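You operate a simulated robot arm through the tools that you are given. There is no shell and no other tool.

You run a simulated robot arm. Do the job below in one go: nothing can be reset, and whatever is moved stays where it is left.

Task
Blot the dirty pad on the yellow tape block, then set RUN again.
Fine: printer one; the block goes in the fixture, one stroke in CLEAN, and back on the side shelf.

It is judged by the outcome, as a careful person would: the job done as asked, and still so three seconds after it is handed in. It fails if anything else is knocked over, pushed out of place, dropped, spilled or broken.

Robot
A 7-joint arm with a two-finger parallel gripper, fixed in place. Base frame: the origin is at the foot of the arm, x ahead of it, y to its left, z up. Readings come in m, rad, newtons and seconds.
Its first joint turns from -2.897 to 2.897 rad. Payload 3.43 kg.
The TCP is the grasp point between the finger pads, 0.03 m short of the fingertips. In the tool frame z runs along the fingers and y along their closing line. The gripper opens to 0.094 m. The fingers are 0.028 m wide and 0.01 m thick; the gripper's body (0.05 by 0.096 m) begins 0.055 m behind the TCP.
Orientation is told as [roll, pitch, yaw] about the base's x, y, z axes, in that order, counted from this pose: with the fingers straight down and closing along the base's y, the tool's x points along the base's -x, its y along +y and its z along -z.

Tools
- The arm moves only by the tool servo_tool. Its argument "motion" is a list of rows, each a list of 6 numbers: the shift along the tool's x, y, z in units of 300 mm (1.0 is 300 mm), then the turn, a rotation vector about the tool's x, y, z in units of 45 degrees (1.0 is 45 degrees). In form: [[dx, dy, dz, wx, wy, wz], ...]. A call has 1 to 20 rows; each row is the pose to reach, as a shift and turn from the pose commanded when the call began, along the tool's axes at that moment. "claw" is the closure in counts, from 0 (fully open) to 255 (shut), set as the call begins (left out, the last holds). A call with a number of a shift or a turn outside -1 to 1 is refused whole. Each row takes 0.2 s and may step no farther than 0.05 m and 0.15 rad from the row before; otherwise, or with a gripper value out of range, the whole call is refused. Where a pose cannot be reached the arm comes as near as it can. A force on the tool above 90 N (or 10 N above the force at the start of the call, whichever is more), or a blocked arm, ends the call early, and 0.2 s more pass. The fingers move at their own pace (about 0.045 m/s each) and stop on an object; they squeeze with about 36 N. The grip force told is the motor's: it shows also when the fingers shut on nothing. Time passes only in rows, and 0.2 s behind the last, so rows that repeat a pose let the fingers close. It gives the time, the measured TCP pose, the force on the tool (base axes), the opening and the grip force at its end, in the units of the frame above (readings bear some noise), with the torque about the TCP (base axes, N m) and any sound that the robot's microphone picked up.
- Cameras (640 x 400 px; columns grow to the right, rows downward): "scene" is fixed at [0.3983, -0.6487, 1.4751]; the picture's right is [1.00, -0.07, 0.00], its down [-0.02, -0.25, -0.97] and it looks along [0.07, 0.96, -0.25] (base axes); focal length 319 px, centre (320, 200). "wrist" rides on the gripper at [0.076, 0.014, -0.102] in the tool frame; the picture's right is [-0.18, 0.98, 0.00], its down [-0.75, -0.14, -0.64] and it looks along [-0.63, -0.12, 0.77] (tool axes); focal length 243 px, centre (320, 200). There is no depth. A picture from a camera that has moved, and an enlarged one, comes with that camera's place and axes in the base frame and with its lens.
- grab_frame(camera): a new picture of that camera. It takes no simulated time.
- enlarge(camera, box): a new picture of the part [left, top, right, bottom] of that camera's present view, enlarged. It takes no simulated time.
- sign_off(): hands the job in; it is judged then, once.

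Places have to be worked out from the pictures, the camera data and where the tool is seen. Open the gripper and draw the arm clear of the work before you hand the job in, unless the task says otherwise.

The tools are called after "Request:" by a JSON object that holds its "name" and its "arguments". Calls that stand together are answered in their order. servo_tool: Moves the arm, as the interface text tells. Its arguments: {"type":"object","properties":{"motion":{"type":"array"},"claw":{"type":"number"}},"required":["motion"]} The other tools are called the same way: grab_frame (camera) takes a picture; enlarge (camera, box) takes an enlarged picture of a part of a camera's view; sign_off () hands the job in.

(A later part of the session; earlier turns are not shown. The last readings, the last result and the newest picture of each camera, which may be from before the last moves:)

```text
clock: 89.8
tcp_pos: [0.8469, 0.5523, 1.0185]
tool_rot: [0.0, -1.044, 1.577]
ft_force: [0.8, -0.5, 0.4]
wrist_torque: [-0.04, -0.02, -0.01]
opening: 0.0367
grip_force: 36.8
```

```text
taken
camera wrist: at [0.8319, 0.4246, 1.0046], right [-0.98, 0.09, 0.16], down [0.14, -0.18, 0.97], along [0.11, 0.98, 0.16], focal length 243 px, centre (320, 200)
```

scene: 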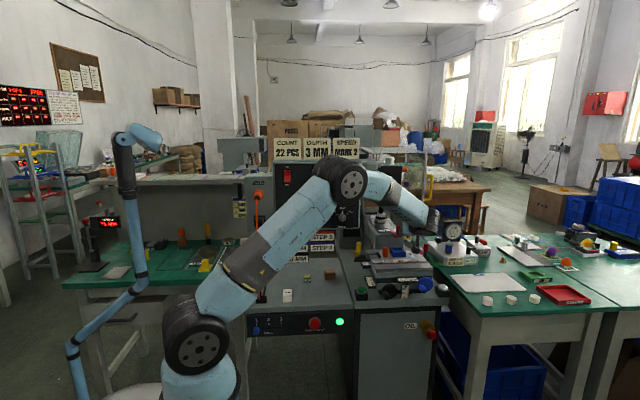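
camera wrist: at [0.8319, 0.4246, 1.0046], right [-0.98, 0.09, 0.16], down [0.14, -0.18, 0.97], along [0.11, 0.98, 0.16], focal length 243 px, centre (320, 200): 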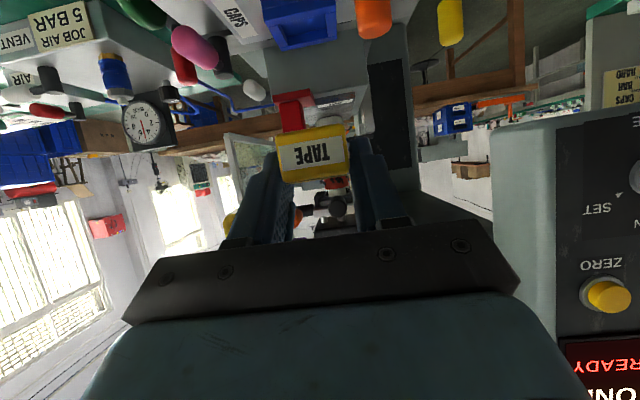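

Everything is clear. The nest is visible above the held block in this (inverted) view; zooming to measure the nest relative to the block.

Request:
{"name": "enlarge", "arguments": {"camera": "wrist", "box": [230, 0, 400, 110]}}

Request:
{"name": "enlarge", "arguments": {"camera": "wrist", "box": [240, 90, 400, 240]}}

Request:
{"name": "enlarge", "arguments": {"camera": "scene", "box": [370, 190, 460, 280]}}

```text
3.64 times, centred on (315, 55) of wrist
camera zoom: at [0.8319, 0.4246, 1.0046], right [-0.98, 0.09, 0.16], down [0.14, -0.18, 0.97], along [0.11, 0.98, 0.16], focal length 882 px, centre (338, 727)
```

zoom: 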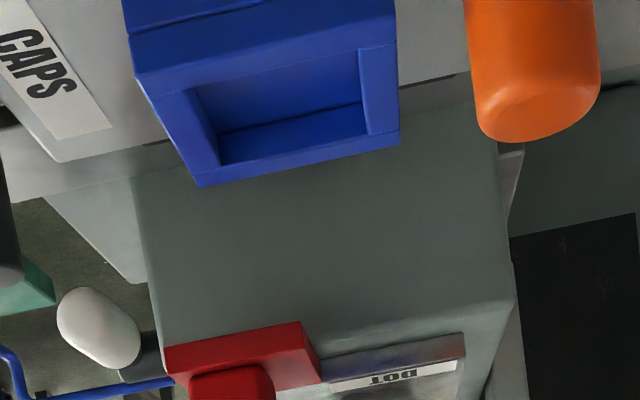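

```text
2.67 times, centred on (320, 165) of wrist
camera zoom: at [0.8319, 0.4246, 1.0046], right [-0.98, 0.09, 0.16], down [0.14, -0.18, 0.97], along [0.11, 0.98, 0.16], focal length 647 px, centre (320, 293)
```

zoom: 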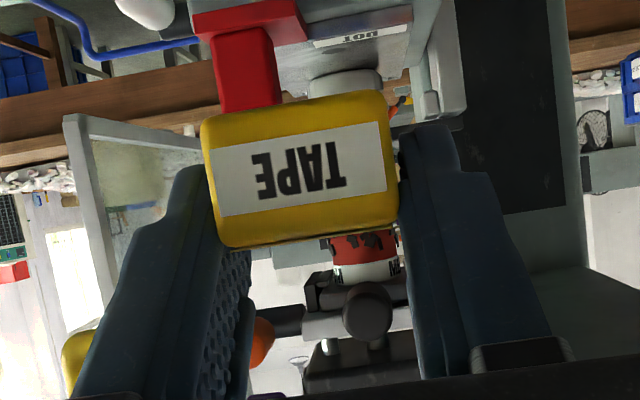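

```text
4.44 times, centred on (415, 235) of scene
camera zoom: at [0.3983, -0.6487, 1.4751], right [1.0, -0.07, 0.0], down [-0.02, -0.25, -0.97], along [0.07, 0.96, -0.25], focal length 1417 px, centre (-102, 44)
```

zoom: 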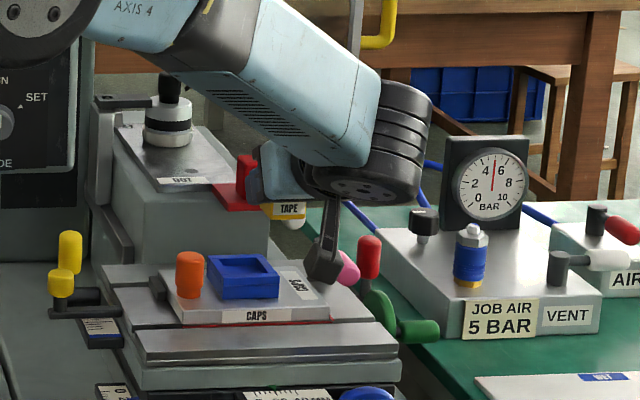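

The pedestal front is at y≈0.74, so there's room. I'll advance to hover the block ~30 mm above the nest, then compare block and nest in the fixed scene camera.

Request:
{"name": "servo_tool", "arguments": {"motion": [[0.0043, -0.001, 0.0984, 0, 0, 0], [0.0085, -0.0017, 0.197, 0, 0, 0], [0.0128, -0.0025, 0.295, 0, 0, 0], [0.0171, -0.0033, 0.3937, 0, 0, 0], [0.0171, -0.0033, 0.3937, 0, 0, 0]]}}

Request:
{"name": "enlarge", "arguments": {"camera": "scene", "box": [380, 220, 440, 265]}}

Request:
{"name": "grab_frame", "arguments": {"camera": "wrist"}}

Request:
{"name": "grab_frame", "arguments": {"camera": "scene"}}

```text
clock: 91.0
tcp_pos: [0.8464, 0.6501, 0.9536]
tool_rot: [0.0, -1.047, 1.571]
ft_force: [0.0, -0.7, -1.2]
wrist_torque: [-0.04, 0.03, 0.01]
opening: 0.0368
grip_force: 36.4
```

```text
8.89 times, centred on (410, 242) of scene
camera zoom: at [0.3983, -0.6487, 1.4751], right [1.0, -0.07, 0.0], down [-0.02, -0.25, -0.97], along [0.07, 0.96, -0.25], focal length 2834 px, centre (-480, -178)
```

zoom: 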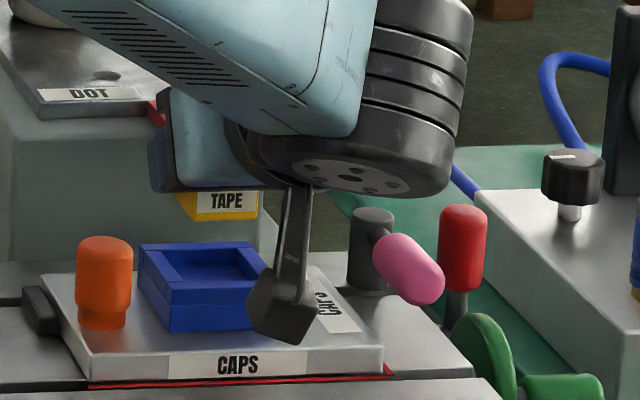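

```text
taken
camera wrist: at [0.8318, 0.5227, 0.9398], right [-0.98, 0.09, 0.16], down [0.14, -0.18, 0.97], along [0.12, 0.98, 0.16], focal length 243 px, centre (320, 200)
```

wrist: 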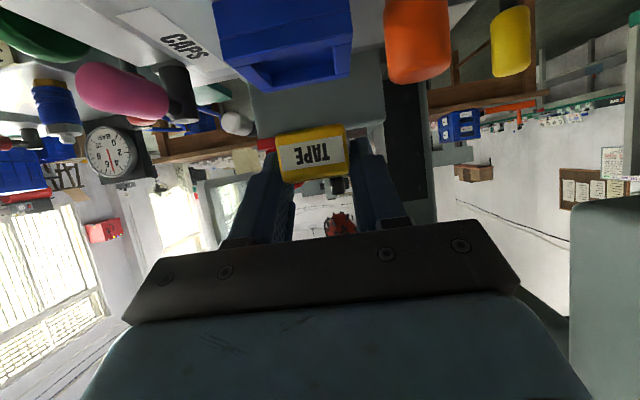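

```text
taken
```

scene: 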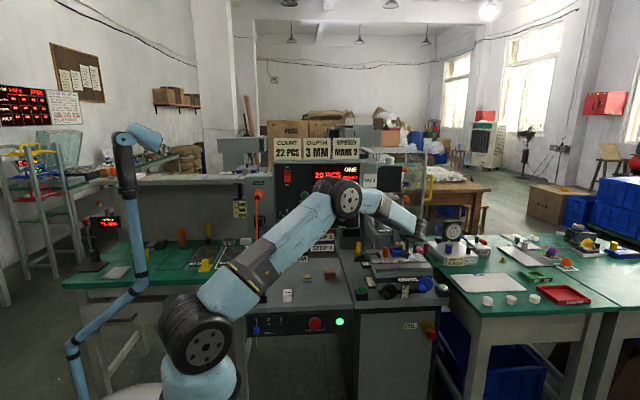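

I can see both block and nest in the scene view. Zooming in more for a precise comparison.

Request:
{"name": "enlarge", "arguments": {"camera": "scene", "box": [386, 236, 418, 260]}}

Request:
{"name": "enlarge", "arguments": {"camera": "wrist", "box": [200, 0, 400, 130]}}

Request:
{"name": "enlarge", "arguments": {"camera": "wrist", "box": [265, 110, 365, 190]}}

```text
16.00 times, centred on (402, 248) of scene
camera zoom: at [0.3983, -0.6487, 1.4751], right [1.0, -0.07, 0.0], down [-0.02, -0.25, -0.97], along [0.07, 0.96, -0.25], focal length 5102 px, centre (-992, -568)
```

zoom: 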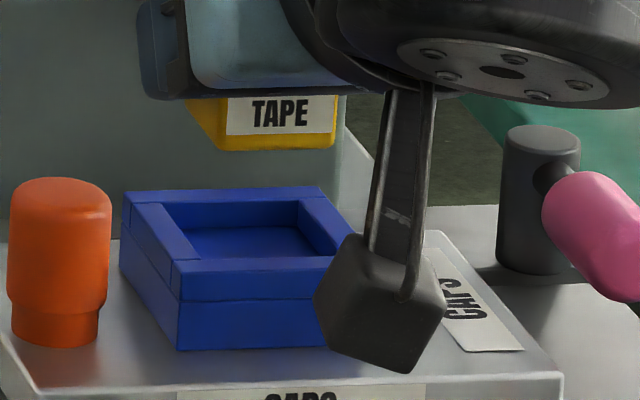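

```text
3.08 times, centred on (300, 65) of wrist
camera zoom: at [0.8318, 0.5227, 0.9398], right [-0.98, 0.09, 0.16], down [0.14, -0.18, 0.97], along [0.12, 0.98, 0.16], focal length 746 px, centre (382, 615)
```

zoom: 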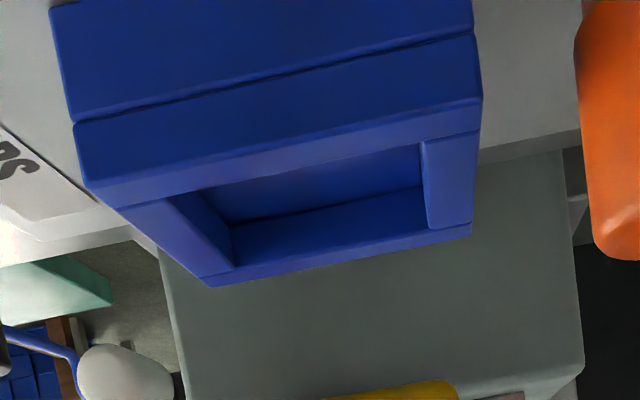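

```text
5.00 times, centred on (315, 150) of wrist
camera zoom: at [0.8318, 0.5227, 0.9398], right [-0.98, 0.09, 0.16], down [0.14, -0.18, 0.97], along [0.12, 0.98, 0.16], focal length 1213 px, centre (345, 450)
```

zoom: 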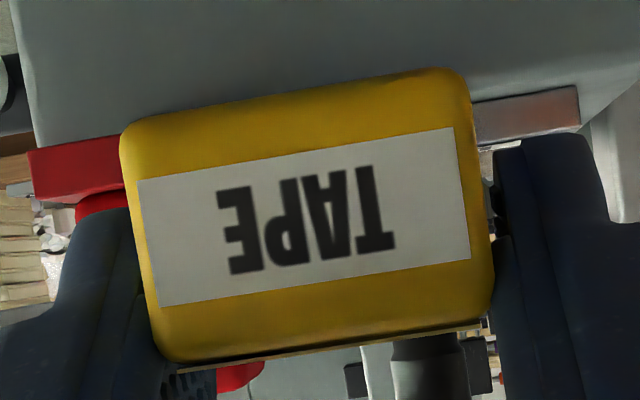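

Zooming further on the nest corner and block bottom edge to resolve the exact edges.

Request:
{"name": "enlarge", "arguments": {"camera": "scene", "box": [389, 245, 413, 260]}}

Request:
{"name": "enlarge", "arguments": {"camera": "scene", "box": [392, 238, 412, 250]}}

```text
16.00 times, centred on (401, 252) of scene
camera zoom: at [0.3983, -0.6487, 1.4751], right [1.0, -0.07, 0.0], down [-0.02, -0.25, -0.97], along [0.07, 0.96, -0.25], focal length 5102 px, centre (-976, -640)
```

zoom: 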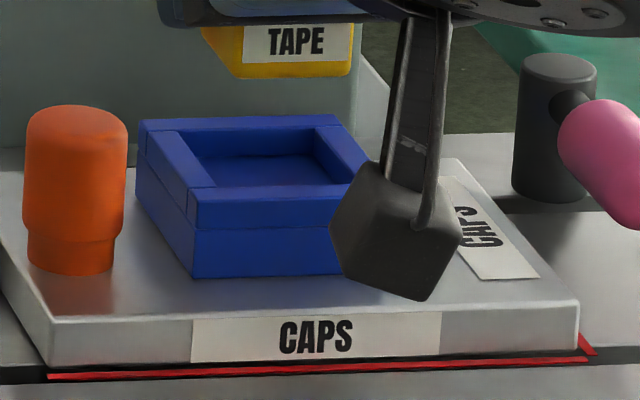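

```text
16.00 times, centred on (402, 244) of scene
camera zoom: at [0.3983, -0.6487, 1.4751], right [1.0, -0.07, 0.0], down [-0.02, -0.25, -0.97], along [0.07, 0.96, -0.25], focal length 5102 px, centre (-992, -504)
```

zoom: 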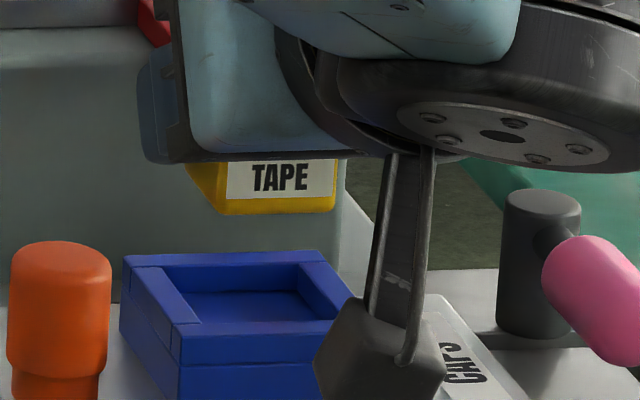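

Comparing scene and wrist measurements, the nest centre is about +4 mm in y and +2 mm in x from the block's current position, with the rim near z≈0.893. I'll apply that and lower to just above the rim.

Request:
{"name": "servo_tool", "arguments": {"motion": [[0.026, -0.0067, 0.0205, 0, 0, 0], [0.052, -0.0067, 0.041, 0, 0, 0], [0.0784, -0.0067, 0.0615, 0, 0, 0], [0.0784, -0.0067, 0.0615, 0, 0, 0]]}}

Request:
{"name": "enlarge", "arguments": {"camera": "scene", "box": [389, 242, 413, 257]}}

Request:
{"name": "enlarge", "arguments": {"camera": "wrist", "box": [220, 60, 420, 200]}}

```text
clock: 92.0
tcp_pos: [0.8494, 0.6556, 0.9243]
tool_rot: [-0.001, -1.045, 1.575]
ft_force: [0.0, -0.2, 0.0]
wrist_torque: [-0.02, -0.02, -0.03]
opening: 0.0368
grip_force: 36.1
```

```text
16.00 times, centred on (401, 250) of scene
camera zoom: at [0.3983, -0.6487, 1.4751], right [1.0, -0.07, 0.0], down [-0.02, -0.25, -0.97], along [0.07, 0.96, -0.25], focal length 5102 px, centre (-976, -592)
```

zoom: 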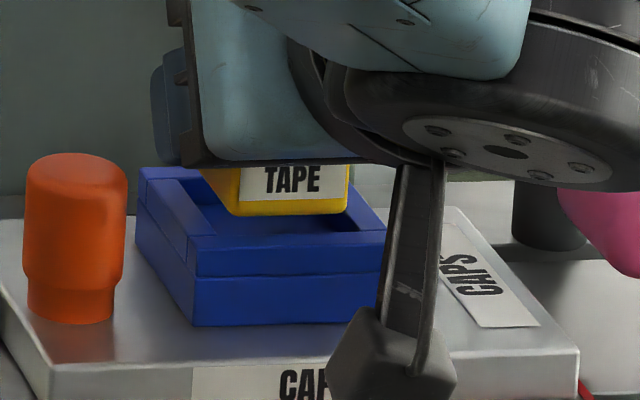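

```text
2.86 times, centred on (320, 130) of wrist
camera zoom: at [0.834, 0.5269, 0.9111], right [-0.98, 0.09, 0.16], down [0.14, -0.18, 0.97], along [0.11, 0.98, 0.16], focal length 693 px, centre (320, 400)
```

zoom: 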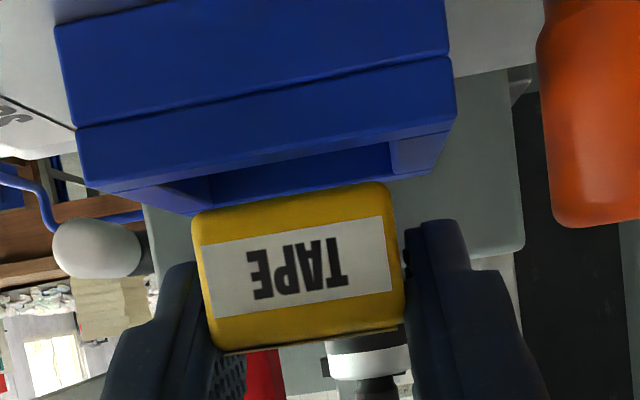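

The block is hovering right over the pocket. I'll check the pocket's edges relative to the block once more at maximum zoom.

Request:
{"name": "enlarge", "arguments": {"camera": "scene", "box": [388, 244, 408, 256]}}

Request:
{"name": "enlarge", "arguments": {"camera": "wrist", "box": [240, 95, 380, 185]}}

```text
16.00 times, centred on (398, 250) of scene
camera zoom: at [0.3983, -0.6487, 1.4751], right [1.0, -0.07, 0.0], down [-0.02, -0.25, -0.97], along [0.07, 0.96, -0.25], focal length 5102 px, centre (-928, -600)
```

zoom: 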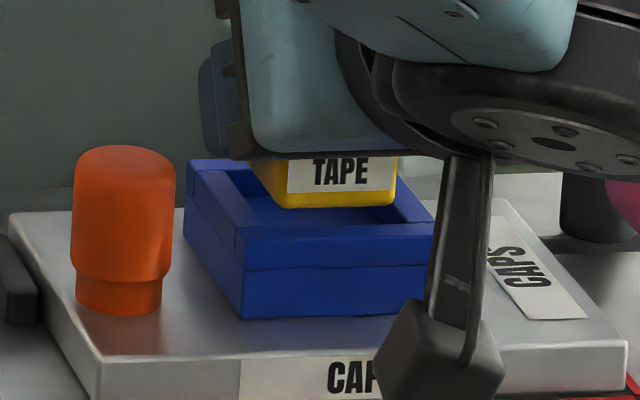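

```text
4.44 times, centred on (310, 140) of wrist
camera zoom: at [0.834, 0.5269, 0.9111], right [-0.98, 0.09, 0.16], down [0.14, -0.18, 0.97], along [0.11, 0.98, 0.16], focal length 1078 px, centre (364, 467)
```

zoom: 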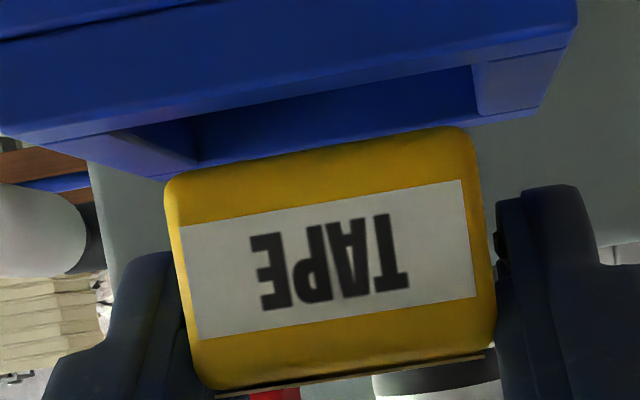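

Relative to the pocket's inner edges the block is ~1.9 mm too far right and ~1 mm too far forward. Correcting and lowering 6 mm in small steps, watching the force.

Request:
{"name": "servo_tool", "arguments": {"motion": [[-0.0022, 0.006, 0.0038, 0, 0, 0], [0.0036, 0.006, 0.007, 0, 0, 0], [0.0094, 0.006, 0.0104, 0, 0, 0], [0.0152, 0.006, 0.0137, 0, 0, 0], [0.0152, 0.006, 0.0137, 0, 0, 0]]}}

Request:
{"name": "enlarge", "arguments": {"camera": "scene", "box": [388, 244, 408, 256]}}

Request:
{"name": "enlarge", "arguments": {"camera": "wrist", "box": [240, 95, 380, 185]}}

```text
clock: 93.2
tcp_pos: [0.8488, 0.657, 0.9201]
tool_rot: [0.0, -1.044, 1.575]
ft_force: [-0.8, 0.7, 1.2]
wrist_torque: [-0.03, -0.01, -0.03]
opening: 0.0366
grip_force: 35.7
```

```text
16.00 times, centred on (398, 250) of scene
camera zoom: at [0.3983, -0.6487, 1.4751], right [1.0, -0.07, 0.0], down [-0.02, -0.25, -0.97], along [0.07, 0.96, -0.25], focal length 5102 px, centre (-928, -600)
```

zoom: 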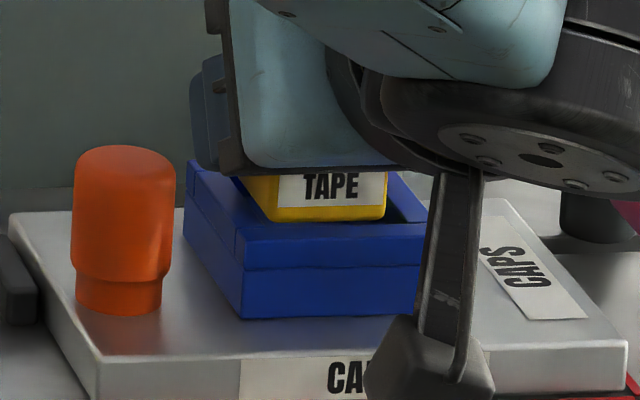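

```text
4.44 times, centred on (310, 140) of wrist
camera zoom: at [0.8324, 0.529, 0.9059], right [-0.98, 0.09, 0.16], down [0.14, -0.18, 0.97], along [0.11, 0.98, 0.16], focal length 1078 px, centre (364, 467)
```

zoom: 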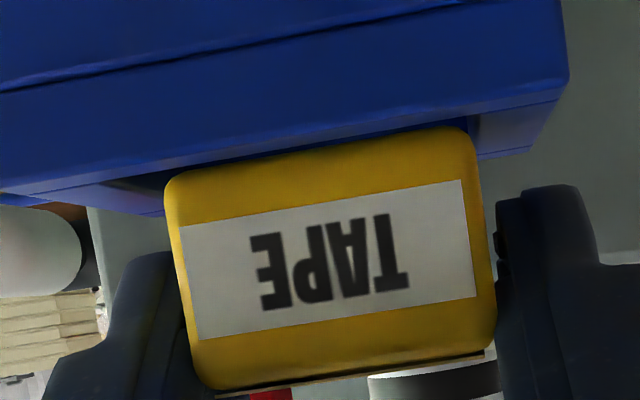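

No contact yet and the block is entering centrally. Lowering a further 2 mm at a time.

Request:
{"name": "servo_tool", "arguments": {"motion": [[0.0029, 0, 0.0017, 0, 0, 0], [0.0058, 0, 0.0033, 0, 0, 0], [0.0058, 0, 0.0033, 0, 0, 0]]}}

Request:
{"name": "servo_tool", "arguments": {"motion": [[0.0029, 0, 0.0017, 0, 0, 0], [0.0058, 0, 0.0033, 0, 0, 0], [0.0058, 0, 0.0033, 0, 0, 0]]}}

Request:
{"name": "enlarge", "arguments": {"camera": "scene", "box": [388, 244, 408, 256]}}

Request:
{"name": "enlarge", "arguments": {"camera": "wrist", "box": [240, 95, 380, 185]}}

```text
clock: 94.0
tcp_pos: [0.8473, 0.6558, 0.9205]
tool_rot: [-0.003, -1.046, 1.576]
ft_force: [-0.6, 0.5, 13.6]
wrist_torque: [-0.12, -0.05, 0.02]
opening: 0.0369
grip_force: 36.0
```

```text
clock: 94.8
tcp_pos: [0.8479, 0.6582, 0.9173]
tool_rot: [-0.003, -1.047, 1.577]
ft_force: [3.9, 10.1, 16.3]
wrist_torque: [0.55, 0.21, -0.12]
opening: 0.0366
grip_force: 36.4
```

```text
16.00 times, centred on (398, 250) of scene
camera zoom: at [0.3983, -0.6487, 1.4751], right [1.0, -0.07, 0.0], down [-0.02, -0.25, -0.97], along [0.07, 0.96, -0.25], focal length 5102 px, centre (-928, -600)
```

zoom: 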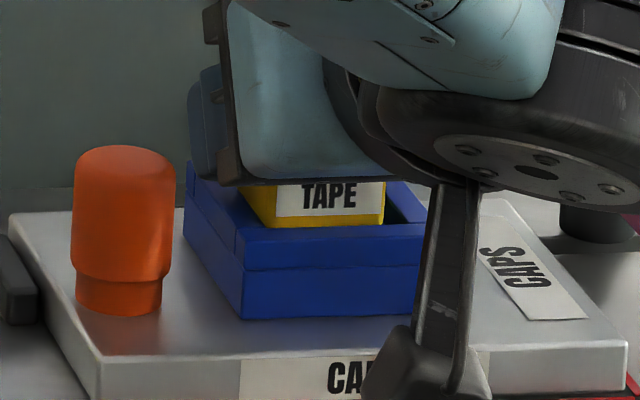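

```text
4.44 times, centred on (310, 140) of wrist
camera zoom: at [0.832, 0.529, 0.9028], right [-0.98, 0.09, 0.16], down [0.14, -0.18, 0.97], along [0.11, 0.98, 0.16], focal length 1078 px, centre (364, 467)
```

zoom: 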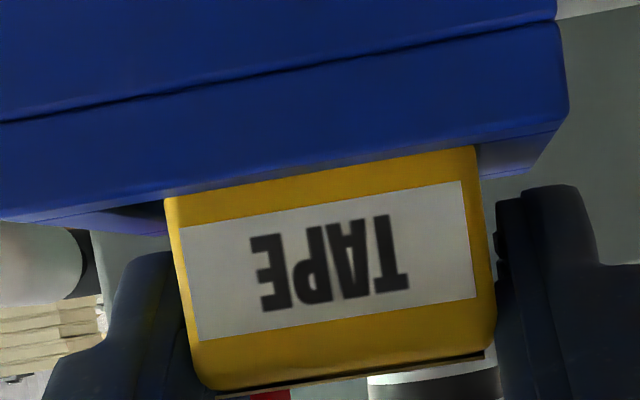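

The block has started into the pocket; the +y reaction (10 N) says it's brushing the front wall. Shifting +1.5 mm in y to relieve that, then re-checking.

Request:
{"name": "servo_tool", "arguments": {"motion": [[-0.005, 0, -0.001, 0, 0, 0], [-0.0075, 0, 0.0026, 0, 0, 0], [-0.0075, 0, 0.0026, 0, 0, 0]]}}

Request:
{"name": "servo_tool", "arguments": {"motion": [[0.0029, 0, 0.0017, 0, 0, 0], [0.0058, 0, 0.0033, 0, 0, 0], [0.0058, 0, 0.0033, 0, 0, 0]]}}

```text
clock: 95.6
tcp_pos: [0.8474, 0.6595, 0.9174]
tool_rot: [0.0, -1.044, 1.574]
ft_force: [-1.5, -2.0, 8.7]
wrist_torque: [0.1, 0.23, 0.1]
opening: 0.0367
grip_force: 35.7
```

```text
clock: 96.4
tcp_pos: [0.8478, 0.6585, 0.9176]
tool_rot: [-0.004, -1.048, 1.575]
ft_force: [1.1, -5.0, 18.8]
wrist_torque: [0.22, 0.37, 0.04]
opening: 0.0369
grip_force: 35.9
```

Contact again at z≈0.9175 — likely the fingertips on the rim. Checking visually whether the block's bottom is inside the pocket.

Request:
{"name": "enlarge", "arguments": {"camera": "scene", "box": [388, 242, 408, 256]}}

Request:
{"name": "enlarge", "arguments": {"camera": "wrist", "box": [220, 80, 420, 200]}}

```text
16.00 times, centred on (398, 249) of scene
camera zoom: at [0.3983, -0.6487, 1.4751], right [1.0, -0.07, 0.0], down [-0.02, -0.25, -0.97], along [0.07, 0.96, -0.25], focal length 5102 px, centre (-928, -584)
```

zoom: 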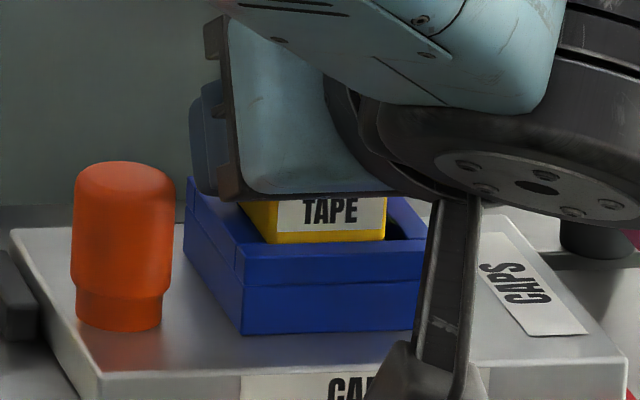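

```text
3.20 times, centred on (320, 140) of wrist
camera zoom: at [0.8324, 0.5295, 0.9028], right [-0.98, 0.09, 0.16], down [0.14, -0.18, 0.97], along [0.12, 0.98, 0.16], focal length 776 px, centre (320, 392)
```

zoom: 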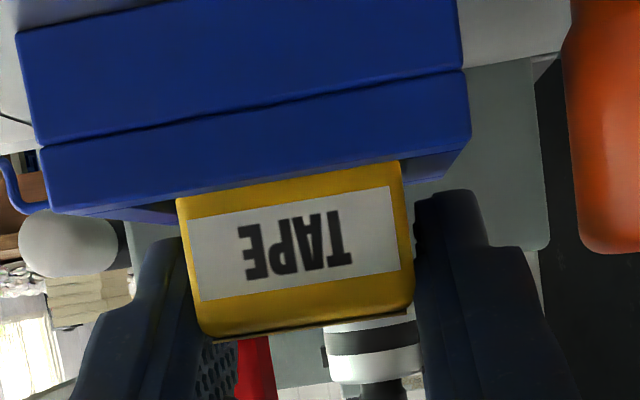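

The block's bottom edge is hidden ~2.5 mm below the rim, centred within about 1 mm — it's in the pocket and the fingertips rest on the rim. I'll unload slightly and open just a few millimetres so it settles in, guided by the fingers.

Request:
{"name": "servo_tool", "arguments": {"motion": [[-0.004, 0, -0.0023, 0, 0, 0], [-0.004, 0, -0.0023, 0, 0, 0]]}}

Request:
{"name": "servo_tool", "arguments": {"motion": [[0, 0, 0, 0, 0, 0], [0, 0, 0, 0, 0, 0], [0, 0, 0, 0, 0, 0]], "claw": 138}}

Request:
{"name": "enlarge", "arguments": {"camera": "scene", "box": [388, 242, 408, 256]}}

Request:
{"name": "enlarge", "arguments": {"camera": "wrist", "box": [220, 80, 420, 200]}}

```text
clock: 97.0
tcp_pos: [0.8464, 0.6568, 0.918]
tool_rot: [0.001, -1.046, 1.573]
ft_force: [5.4, -1.2, 14.9]
wrist_torque: [0.25, 0.14, -0.1]
opening: 0.0365
grip_force: 35.7
```

```text
clock: 97.8
tcp_pos: [0.8465, 0.6577, 0.9178]
tool_rot: [0.0, -1.047, 1.575]
ft_force: [2.9, -2.1, 14.6]
wrist_torque: [0.22, 0.0, -0.07]
opening: 0.0406
grip_force: 0.2
```

```text
16.00 times, centred on (398, 249) of scene
camera zoom: at [0.3983, -0.6487, 1.4751], right [1.0, -0.07, 0.0], down [-0.02, -0.25, -0.97], along [0.07, 0.96, -0.25], focal length 5102 px, centre (-928, -584)
```

zoom: 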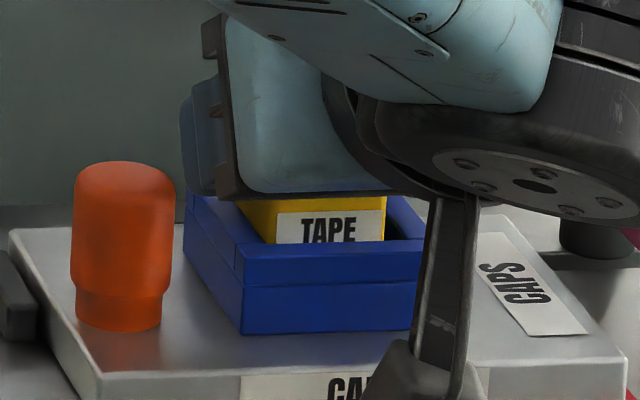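

```text
3.20 times, centred on (320, 140) of wrist
camera zoom: at [0.8318, 0.5297, 0.903], right [-0.98, 0.09, 0.16], down [0.14, -0.18, 0.97], along [0.11, 0.98, 0.16], focal length 776 px, centre (320, 392)
```

zoom: 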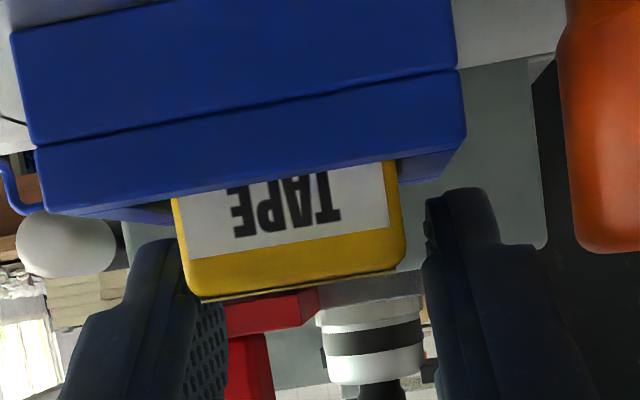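

The block dropped neatly into the pocket and is seated. I'll open slightly more (staying clear of the orange knob) and withdraw straight up, then back.

Request:
{"name": "servo_tool", "arguments": {"motion": [[0, 0, 0, 0, 0, 0], [0, 0, 0, 0, 0, 0]], "claw": 126}}

Request:
{"name": "servo_tool", "arguments": {"motion": [[-0.0144, 0, -0.0083, 0, 0, 0], [-0.0433, 0, -0.025, 0, 0, 0], [-0.0866, 0, -0.05, 0, 0, 0], [-0.144, 0, -0.083, 0, 0, 0]]}}

Request:
{"name": "enlarge", "arguments": {"camera": "scene", "box": [388, 242, 408, 256]}}

Request:
{"name": "grab_frame", "arguments": {"camera": "wrist"}}

```text
clock: 98.4
tcp_pos: [0.847, 0.6568, 0.9172]
tool_rot: [0.002, -1.048, 1.572]
ft_force: [3.2, -2.1, 14.4]
wrist_torque: [0.24, 0.06, -0.14]
opening: 0.045
grip_force: 0.1
```

```text
clock: 99.4
tcp_pos: [0.8474, 0.6583, 0.966]
tool_rot: [0.002, -1.045, 1.571]
ft_force: [0.8, 0.4, -0.2]
wrist_torque: [0.01, -0.02, 0.02]
opening: 0.0476
grip_force: 0.0
```

```text
16.00 times, centred on (398, 249) of scene
camera zoom: at [0.3983, -0.6487, 1.4751], right [1.0, -0.07, 0.0], down [-0.02, -0.25, -0.97], along [0.07, 0.96, -0.25], focal length 5102 px, centre (-928, -584)
```

zoom: 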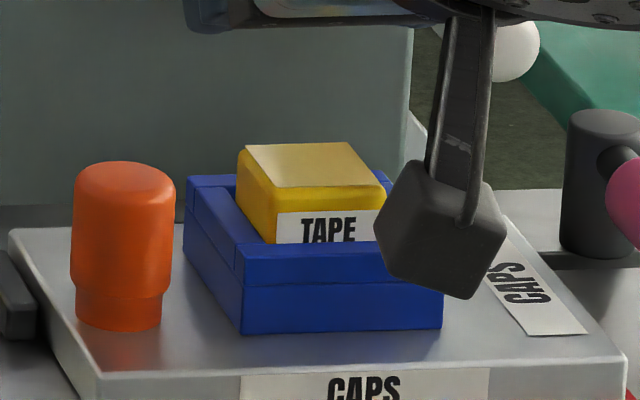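

```text
taken
camera wrist: at [0.8325, 0.53, 0.9523], right [-0.98, 0.09, 0.16], down [0.14, -0.18, 0.97], along [0.11, 0.98, 0.16], focal length 243 px, centre (320, 200)
```

wrist: 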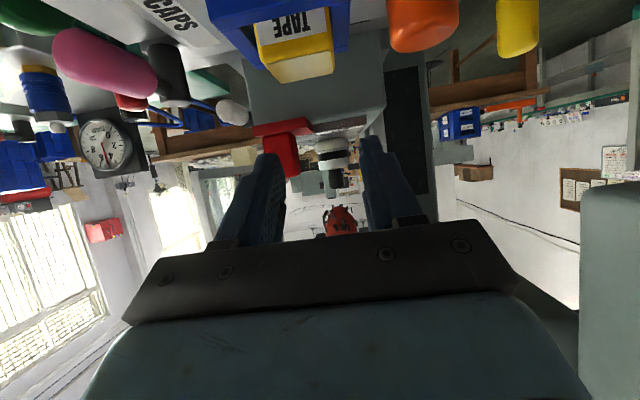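

The block is properly seated in the nest, tape up. Now to the MODE knob: backing off and moving left in front of the panel.

Request:
{"name": "servo_tool", "arguments": {"motion": [[0.008, 0, -0.13, 0, 0, 0], [0.016, 0, -0.26, 0, 0, 0], [0.0235, 0, -0.39, 0, 0, 0], [0.0313, 0, -0.5208, 0, 0, 0]]}}

Request:
{"name": "servo_tool", "arguments": {"motion": [[0.0126, 0.139, -0.044, 0, 0, 0], [0.0252, 0.278, -0.088, 0, 0, 0], [0.0378, 0.4165, -0.132, 0, 0, 0], [0.05, 0.555, -0.176, 0, 0, 0], [0.063, 0.694, -0.22, 0, 0, 0], [0.0756, 0.833, -0.2643, 0, 0, 0]]}}

Request:
{"name": "servo_tool", "arguments": {"motion": [[0, 0, 0, 0, -0.17, 0], [0, 0, 0, 0, -0.34, 0], [0, 0, 0, 0, -0.51, 0], [0, 0, 0, 0, -0.667, 0]]}}

Request:
{"name": "grab_frame", "arguments": {"camera": "scene"}}

Request:
{"name": "grab_frame", "arguments": {"camera": "wrist"}}

```text
clock: 100.4
tcp_pos: [0.8485, 0.5176, 1.0355]
tool_rot: [0.002, -1.045, 1.573]
ft_force: [0.1, 1.2, 0.3]
wrist_torque: [0.01, 0.0, -0.02]
opening: 0.0477
grip_force: 0.1
```

```text
clock: 101.8
tcp_pos: [0.5983, 0.4358, 1.0562]
tool_rot: [0.004, -1.045, 1.572]
ft_force: [1.0, 0.5, -0.8]
wrist_torque: [0.03, 0.03, 0.04]
opening: 0.0476
grip_force: 0.1
```

```text
clock: 102.8
tcp_pos: [0.5981, 0.4372, 1.0569]
tool_rot: [-2.844, -1.57, -1.868]
ft_force: [-0.7, 0.6, 0.1]
wrist_torque: [-0.01, 0.01, 0.03]
opening: 0.0475
grip_force: 0.0
```

```text
taken
```

scene: 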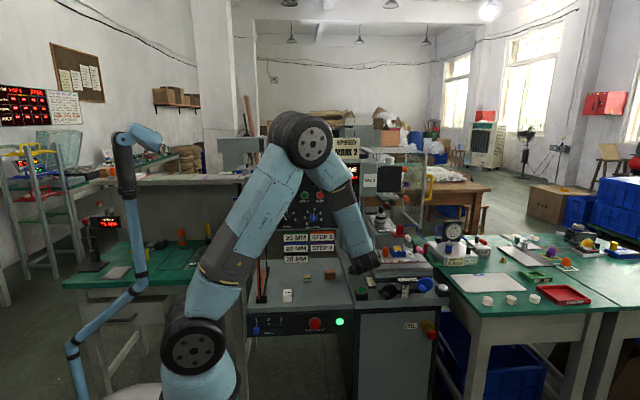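

```text
taken
camera wrist: at [0.583, 0.3336, 0.9812], right [-0.98, 0.0, 0.18], down [0.14, -0.64, 0.75], along [0.12, 0.77, 0.63], focal length 243 px, centre (320, 200)
```

wrist: 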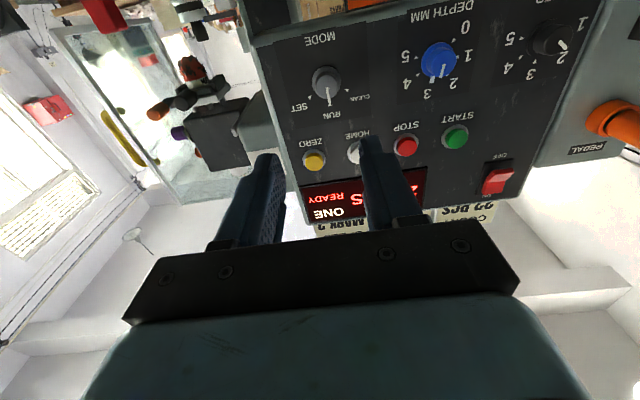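

The panel is clearly visible (inverted). Zooming on the MODE knob, START button and display.

Request:
{"name": "enlarge", "arguments": {"camera": "wrist", "box": [280, 40, 380, 130]}}

Request:
{"name": "enlarge", "arguments": {"camera": "wrist", "box": [280, 0, 580, 220]}}

```text
4.44 times, centred on (330, 85) of wrist
camera zoom: at [0.583, 0.3336, 0.9812], right [-0.98, 0.0, 0.18], down [0.14, -0.64, 0.75], along [0.12, 0.77, 0.63], focal length 1078 px, centre (276, 711)
```

zoom: 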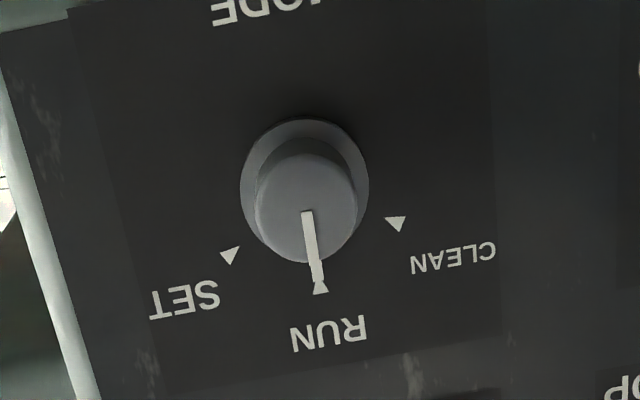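

```text
1.82 times, centred on (430, 110) of wrist
camera zoom: at [0.583, 0.3336, 0.9812], right [-0.98, 0.0, 0.18], down [0.14, -0.64, 0.75], along [0.12, 0.77, 0.63], focal length 441 px, centre (120, 364)
```

zoom: 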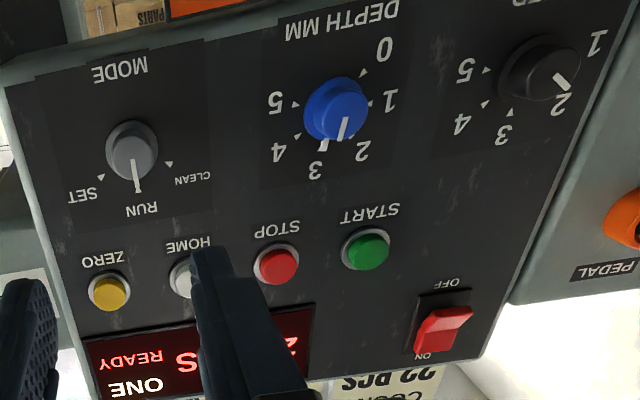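

Knob axis at ≈ (0.5895, 1.057), cap Ø≈25 mm protruding to y≈0.615; CLEAN is 60° counter‑clockwise from RUN. I'll align the tool axis with the knob and approach to y=0.54 to refine.

Request:
{"name": "servo_tool", "arguments": {"motion": [[0, 0.01, 0.11, 0, 0, 0], [0, 0.02, 0.22, 0, 0, 0], [0, 0.027, 0.333, 0, 0, 0], [0, 0.027, 0.333, 0, 0, 0]], "claw": 106}}

Request:
{"name": "grab_frame", "arguments": {"camera": "wrist"}}

Request:
{"name": "enlarge", "arguments": {"camera": "wrist", "box": [240, 60, 420, 200]}}

Request:
{"name": "enlarge", "arguments": {"camera": "scene", "box": [310, 170, 400, 260]}}

```text
clock: 103.8
tcp_pos: [0.5895, 0.5373, 1.0569]
tool_rot: [-0.033, -1.572, 1.606]
ft_force: [-0.6, -0.2, -0.3]
wrist_torque: [-0.01, 0.0, -0.03]
opening: 0.0549
grip_force: 0.1
```

```text
taken
camera wrist: at [0.5754, 0.433, 0.9817], right [-0.98, 0.0, 0.18], down [0.14, -0.64, 0.75], along [0.12, 0.77, 0.63], focal length 243 px, centre (320, 200)
```

wrist: 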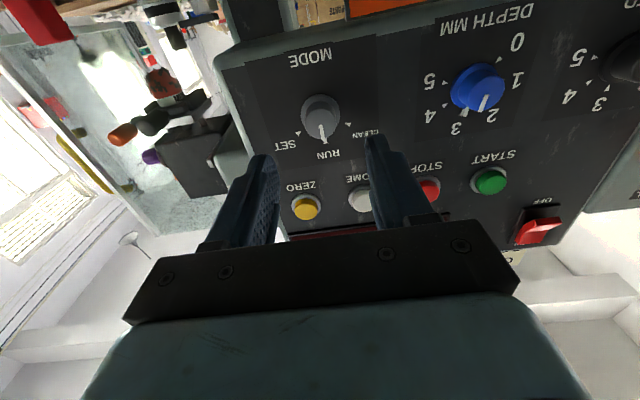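

```text
2.86 times, centred on (330, 130) of wrist
camera zoom: at [0.5754, 0.433, 0.9817], right [-0.98, 0.0, 0.18], down [0.14, -0.64, 0.75], along [0.12, 0.77, 0.63], focal length 693 px, centre (291, 400)
```

zoom: 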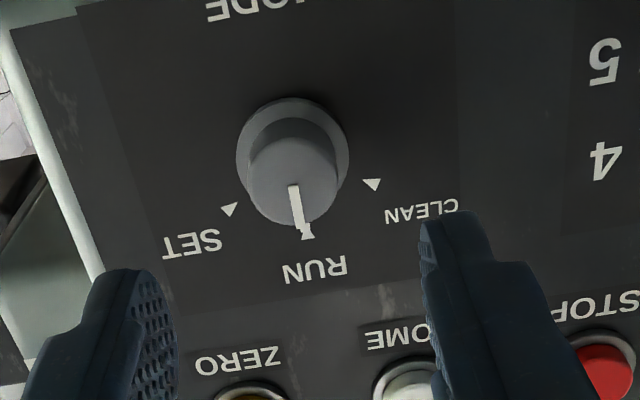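

```text
4.44 times, centred on (355, 215) of scene
camera zoom: at [0.3983, -0.6487, 1.4751], right [1.0, -0.07, 0.0], down [-0.02, -0.25, -0.97], along [0.07, 0.96, -0.25], focal length 1417 px, centre (164, 133)
```

zoom: 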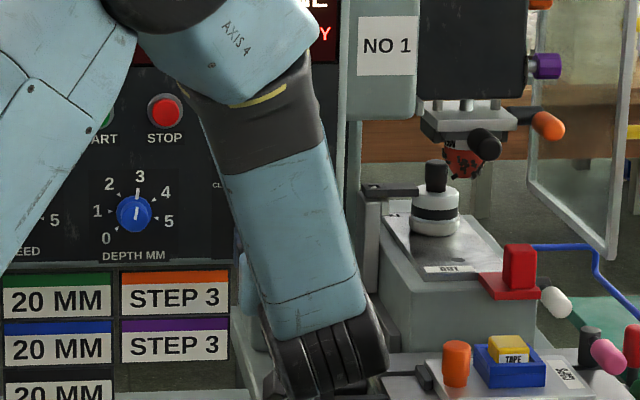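

Refined knob axis (0.5886, 1.056), front face y≈0.613. Advancing so the tips straddle the cap by ~11 mm without touching the panel.

Request:
{"name": "servo_tool", "arguments": {"motion": [[0.0033, 0.003, 0.07, 0, 0, 0], [0.0033, 0.003, 0.13, 0, 0, 0], [0.0033, 0.003, 0.17, 0, 0, 0], [0.0033, 0.003, 0.1927, 0, 0, 0], [0.0033, 0.003, 0.1927, 0, 0, 0]]}}

Request:
{"name": "enlarge", "arguments": {"camera": "wrist", "box": [220, 80, 430, 240]}}

```text
clock: 105.0
tcp_pos: [0.589, 0.5966, 1.0561]
tool_rot: [0.421, -1.568, 1.153]
ft_force: [-0.1, -0.1, -0.1]
wrist_torque: [-0.01, 0.01, 0.03]
opening: 0.0549
grip_force: 0.0
```

```text
2.50 times, centred on (325, 160) of wrist
camera zoom: at [0.5739, 0.4919, 0.9809], right [-0.98, 0.0, 0.18], down [0.14, -0.64, 0.75], along [0.12, 0.77, 0.63], focal length 606 px, centre (308, 300)
```

zoom: 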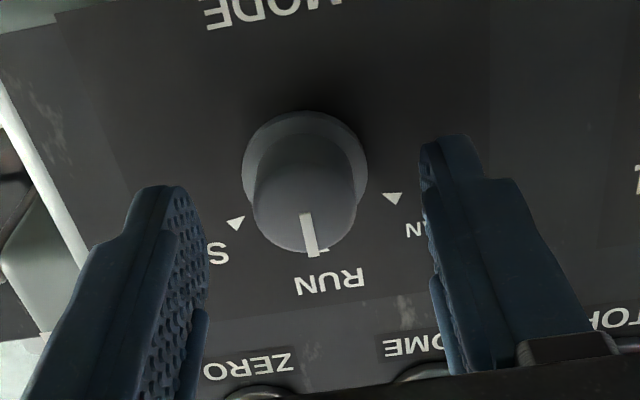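

The knob is centred between the fingers. Closing on it.

Request:
{"name": "servo_tool", "arguments": {"motion": [[0, 0, 0, 0, 0, 0], [0, 0, 0, 0, 0, 0], [0, 0, 0, 0, 0, 0], [0, 0, 0, 0, 0, 0], [0, 0, 0, 0, 0, 0]], "claw": 255}}

Request:
{"name": "enlarge", "arguments": {"camera": "wrist", "box": [220, 80, 430, 240]}}

```text
clock: 106.2
tcp_pos: [0.589, 0.5957, 1.0565]
tool_rot: [0.411, -1.571, 1.159]
ft_force: [9.9, 4.5, 3.7]
wrist_torque: [-0.11, 0.03, -0.44]
opening: 0.0256
grip_force: 45.3
```

```text
2.50 times, centred on (325, 160) of wrist
camera zoom: at [0.5748, 0.4917, 0.9808], right [-0.98, 0.0, 0.18], down [0.14, -0.64, 0.75], along [0.12, 0.77, 0.63], focal length 606 px, centre (308, 300)
```

zoom: 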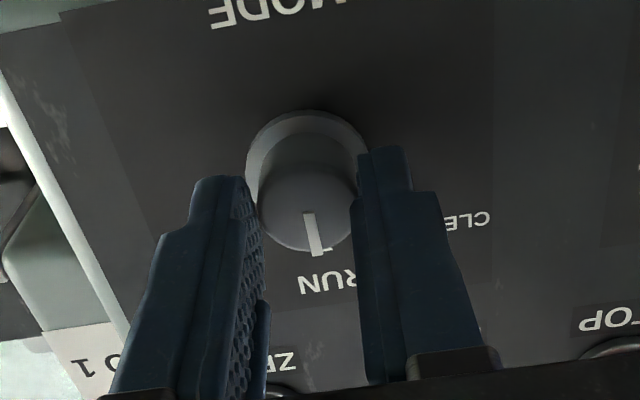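

Gripped (25.6 mm). Rotating −45° about the tool axis (toward CLEAN), then checking.

Request:
{"name": "servo_tool", "arguments": {"motion": [[0, 0, 0, 0, 0, -0.15], [0, 0, 0, 0, 0, -0.3], [0, 0, 0, 0, 0, -0.45], [0, 0, 0, 0, 0, -0.6], [0, 0, 0, 0, 0, -0.75], [0, 0, 0, 0, 0, -0.9], [0, 0, 0, 0, 0, -1]]}}

Request:
{"name": "enlarge", "arguments": {"camera": "wrist", "box": [220, 80, 430, 240]}}

Request:
{"name": "enlarge", "arguments": {"camera": "scene", "box": [270, 150, 400, 250]}}

```text
clock: 107.8
tcp_pos: [0.5909, 0.5947, 1.0559]
tool_rot: [-1.574, -0.782, -3.138]
ft_force: [37.9, 17.9, 29.0]
wrist_torque: [0.64, 0.12, -1.08]
opening: 0.0257
grip_force: 45.0
```

```text
2.50 times, centred on (325, 160) of wrist
camera zoom: at [0.6341, 0.4919, 0.9933], right [-0.82, 0.0, -0.57], down [-0.43, -0.64, 0.63], along [-0.36, 0.77, 0.53], focal length 606 px, centre (308, 300)
```

zoom: 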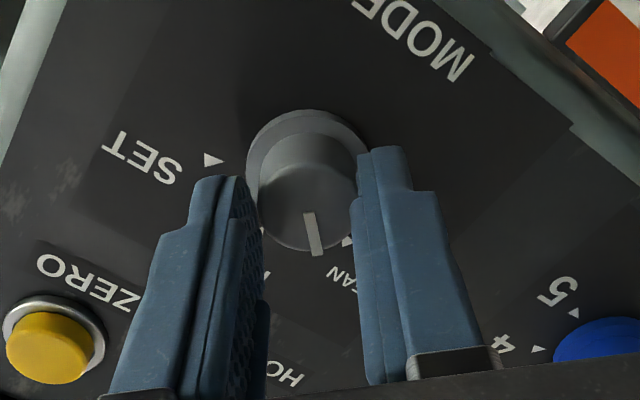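

```text
4.00 times, centred on (335, 200) of scene
camera zoom: at [0.3983, -0.6487, 1.4751], right [1.0, -0.07, 0.0], down [-0.02, -0.25, -0.97], along [0.07, 0.96, -0.25], focal length 1275 px, centre (260, 200)
```

zoom: 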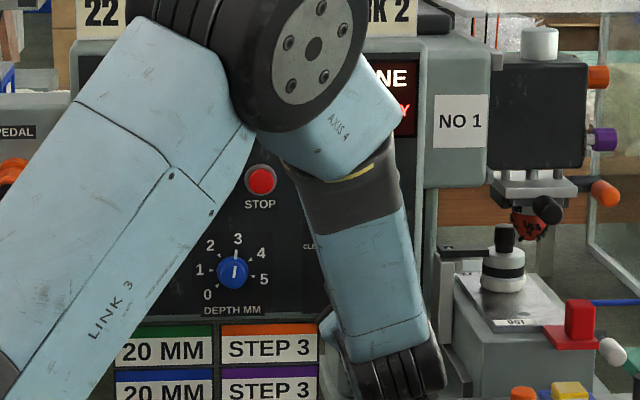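

The knob turns with the fingers (no slip), now ~45°. The lateral force suggests ~1–2 mm axis offset, so I'll ease the position slightly while turning the remaining 15°.

Request:
{"name": "servo_tool", "arguments": {"motion": [[0, -0.0025, 0, 0, 0, -0.11], [0, -0.0047, 0, 0, 0, -0.22], [0, -0.0047, 0, 0, 0, -0.333], [0, -0.0047, 0, 0, 0, -0.333]]}}

Request:
{"name": "enlarge", "arguments": {"camera": "wrist", "box": [220, 80, 430, 240]}}

```text
clock: 108.8
tcp_pos: [0.592, 0.5955, 1.0549]
tool_rot: [-1.571, -0.521, -3.139]
ft_force: [33.5, 13.7, 25.9]
wrist_torque: [0.81, 0.12, -1.13]
opening: 0.0256
grip_force: 45.3
```

```text
2.50 times, centred on (325, 160) of wrist
camera zoom: at [0.6495, 0.4919, 1.0072], right [-0.65, 0.0, -0.76], down [-0.58, -0.64, 0.5], along [-0.49, 0.77, 0.42], focal length 606 px, centre (308, 300)
```

zoom: 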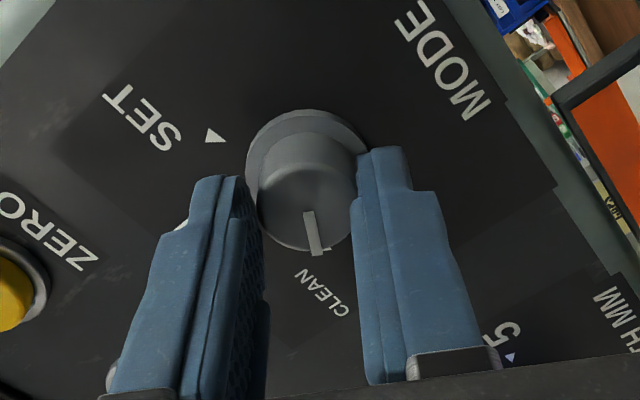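

The pointer now aims at CLEAN. Opening and backing straight off the knob.

Request:
{"name": "servo_tool", "arguments": {"motion": [[0, 0, 0, 0, 0, 0], [0, 0, 0, 0, 0, 0], [0, 0, 0, 0, 0, 0]], "claw": 106}}

Request:
{"name": "servo_tool", "arguments": {"motion": [[0, 0, -0.1, 0, 0, 0], [0, 0, -0.23, 0, 0, 0], [0, 0, -0.36, 0, 0, 0], [0, 0, -0.5, 0, 0, 0]]}}

Request:
{"name": "grab_frame", "arguments": {"camera": "wrist"}}

Request:
{"name": "grab_frame", "arguments": {"camera": "scene"}}

```text
clock: 109.6
tcp_pos: [0.5896, 0.5956, 1.0564]
tool_rot: [-1.57, -0.524, -3.138]
ft_force: [-0.4, -0.5, 0.8]
wrist_torque: [0.03, 0.01, -0.01]
opening: 0.0546
grip_force: 0.0
```

```text
clock: 110.6
tcp_pos: [0.5908, 0.444, 1.0563]
tool_rot: [-1.569, -0.525, -3.138]
ft_force: [0.2, 0.9, 0.2]
wrist_torque: [0.03, 0.02, 0.02]
opening: 0.0548
grip_force: 0.1
```

```text
taken
camera wrist: at [0.6487, 0.34, 1.0071], right [-0.65, 0.0, -0.76], down [-0.58, -0.64, 0.5], along [-0.49, 0.77, 0.42], focal length 243 px, centre (320, 200)
```

wrist: 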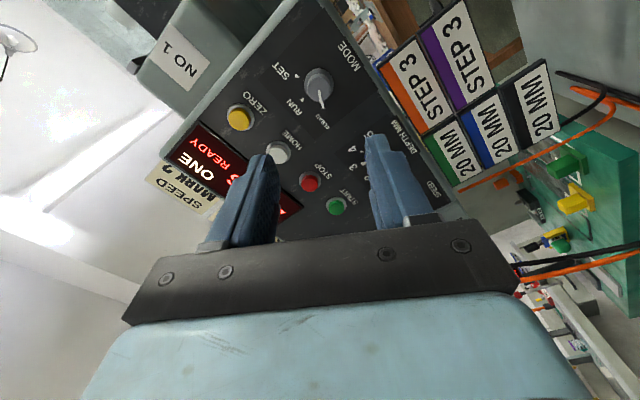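

```text
taken
```

scene: 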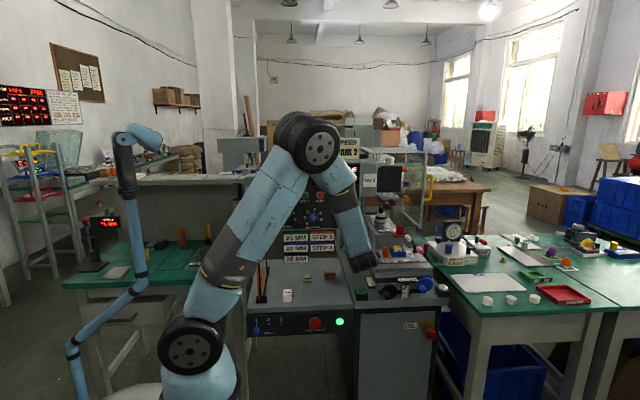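

Checking the knob setting and what the display reads now.

Request:
{"name": "enlarge", "arguments": {"camera": "wrist", "box": [150, 40, 370, 230]}}

Request:
{"name": "enlarge", "arguments": {"camera": "scene", "box": [300, 150, 380, 240]}}

```text
2.11 times, centred on (260, 135) of wrist
camera zoom: at [0.6487, 0.34, 1.0071], right [-0.65, 0.0, -0.76], down [-0.58, -0.64, 0.5], along [-0.49, 0.77, 0.42], focal length 511 px, centre (446, 337)
```

zoom: 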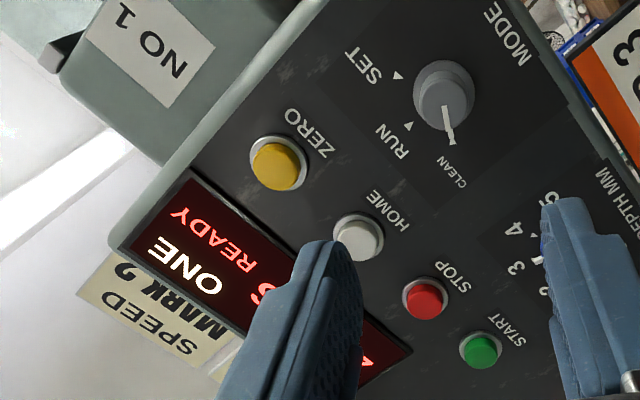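

```text
4.44 times, centred on (340, 195) of scene
camera zoom: at [0.3983, -0.6487, 1.4751], right [1.0, -0.07, 0.0], down [-0.02, -0.25, -0.97], along [0.07, 0.96, -0.25], focal length 1417 px, centre (231, 222)
```

zoom: 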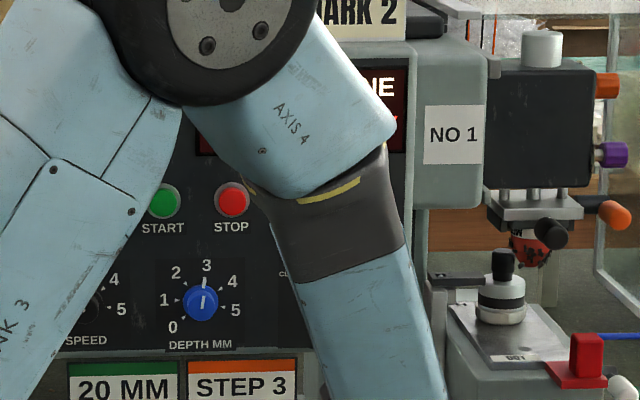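

MODE is at CLEAN and the display still shows ONE / READY. Next, START: centre ≈ (0.428, 1.160). Closing the fingers and moving in front of it (keeping the wrist roll for the later return to RUN).

Request:
{"name": "servo_tool", "arguments": {"motion": [[-0.129, -0.006, 0.0, 0, 0, 0], [-0.258, -0.012, 0.04, 0, 0, 0], [-0.386, -0.017, 0.09, 0, 0, 0], [-0.515, -0.023, 0.14, 0, 0, 0], [-0.644, -0.0286, 0.187, 0, 0, 0], [-0.644, -0.0286, 0.187, 0, 0, 0]], "claw": 255}}

Request:
{"name": "grab_frame", "arguments": {"camera": "wrist"}}

Request:
{"name": "grab_frame", "arguments": {"camera": "scene"}}

```text
clock: 112.0
tcp_pos: [0.4273, 0.5009, 1.1629]
tool_rot: [-1.568, -0.524, -3.137]
ft_force: [-0.2, 0.0, -0.6]
wrist_torque: [0.01, -0.01, -0.03]
opening: 0.0
grip_force: 33.1
```

```text
taken
camera wrist: at [0.485, 0.3977, 1.1131], right [-0.65, 0.0, -0.76], down [-0.58, -0.64, 0.5], along [-0.49, 0.77, 0.42], focal length 243 px, centre (320, 200)
```

wrist: 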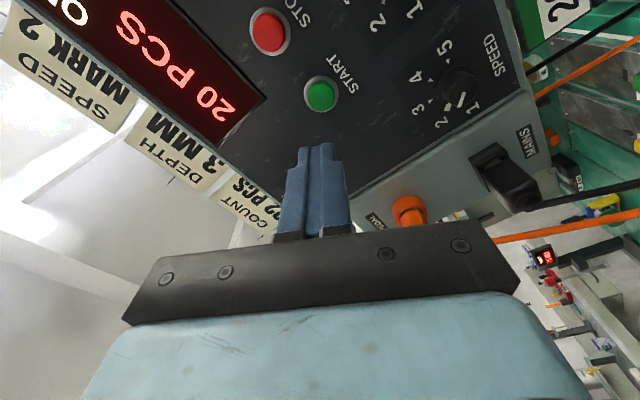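

```text
taken
```

scene: 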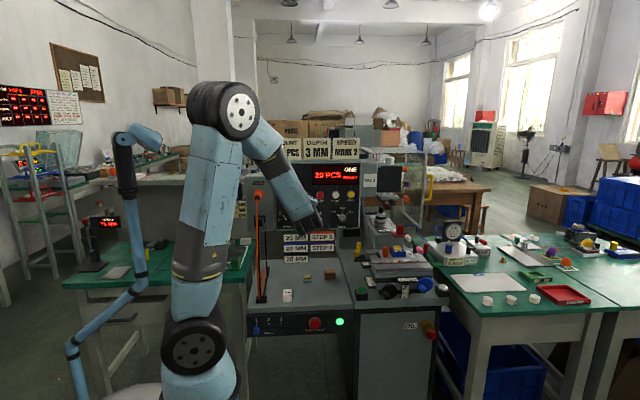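

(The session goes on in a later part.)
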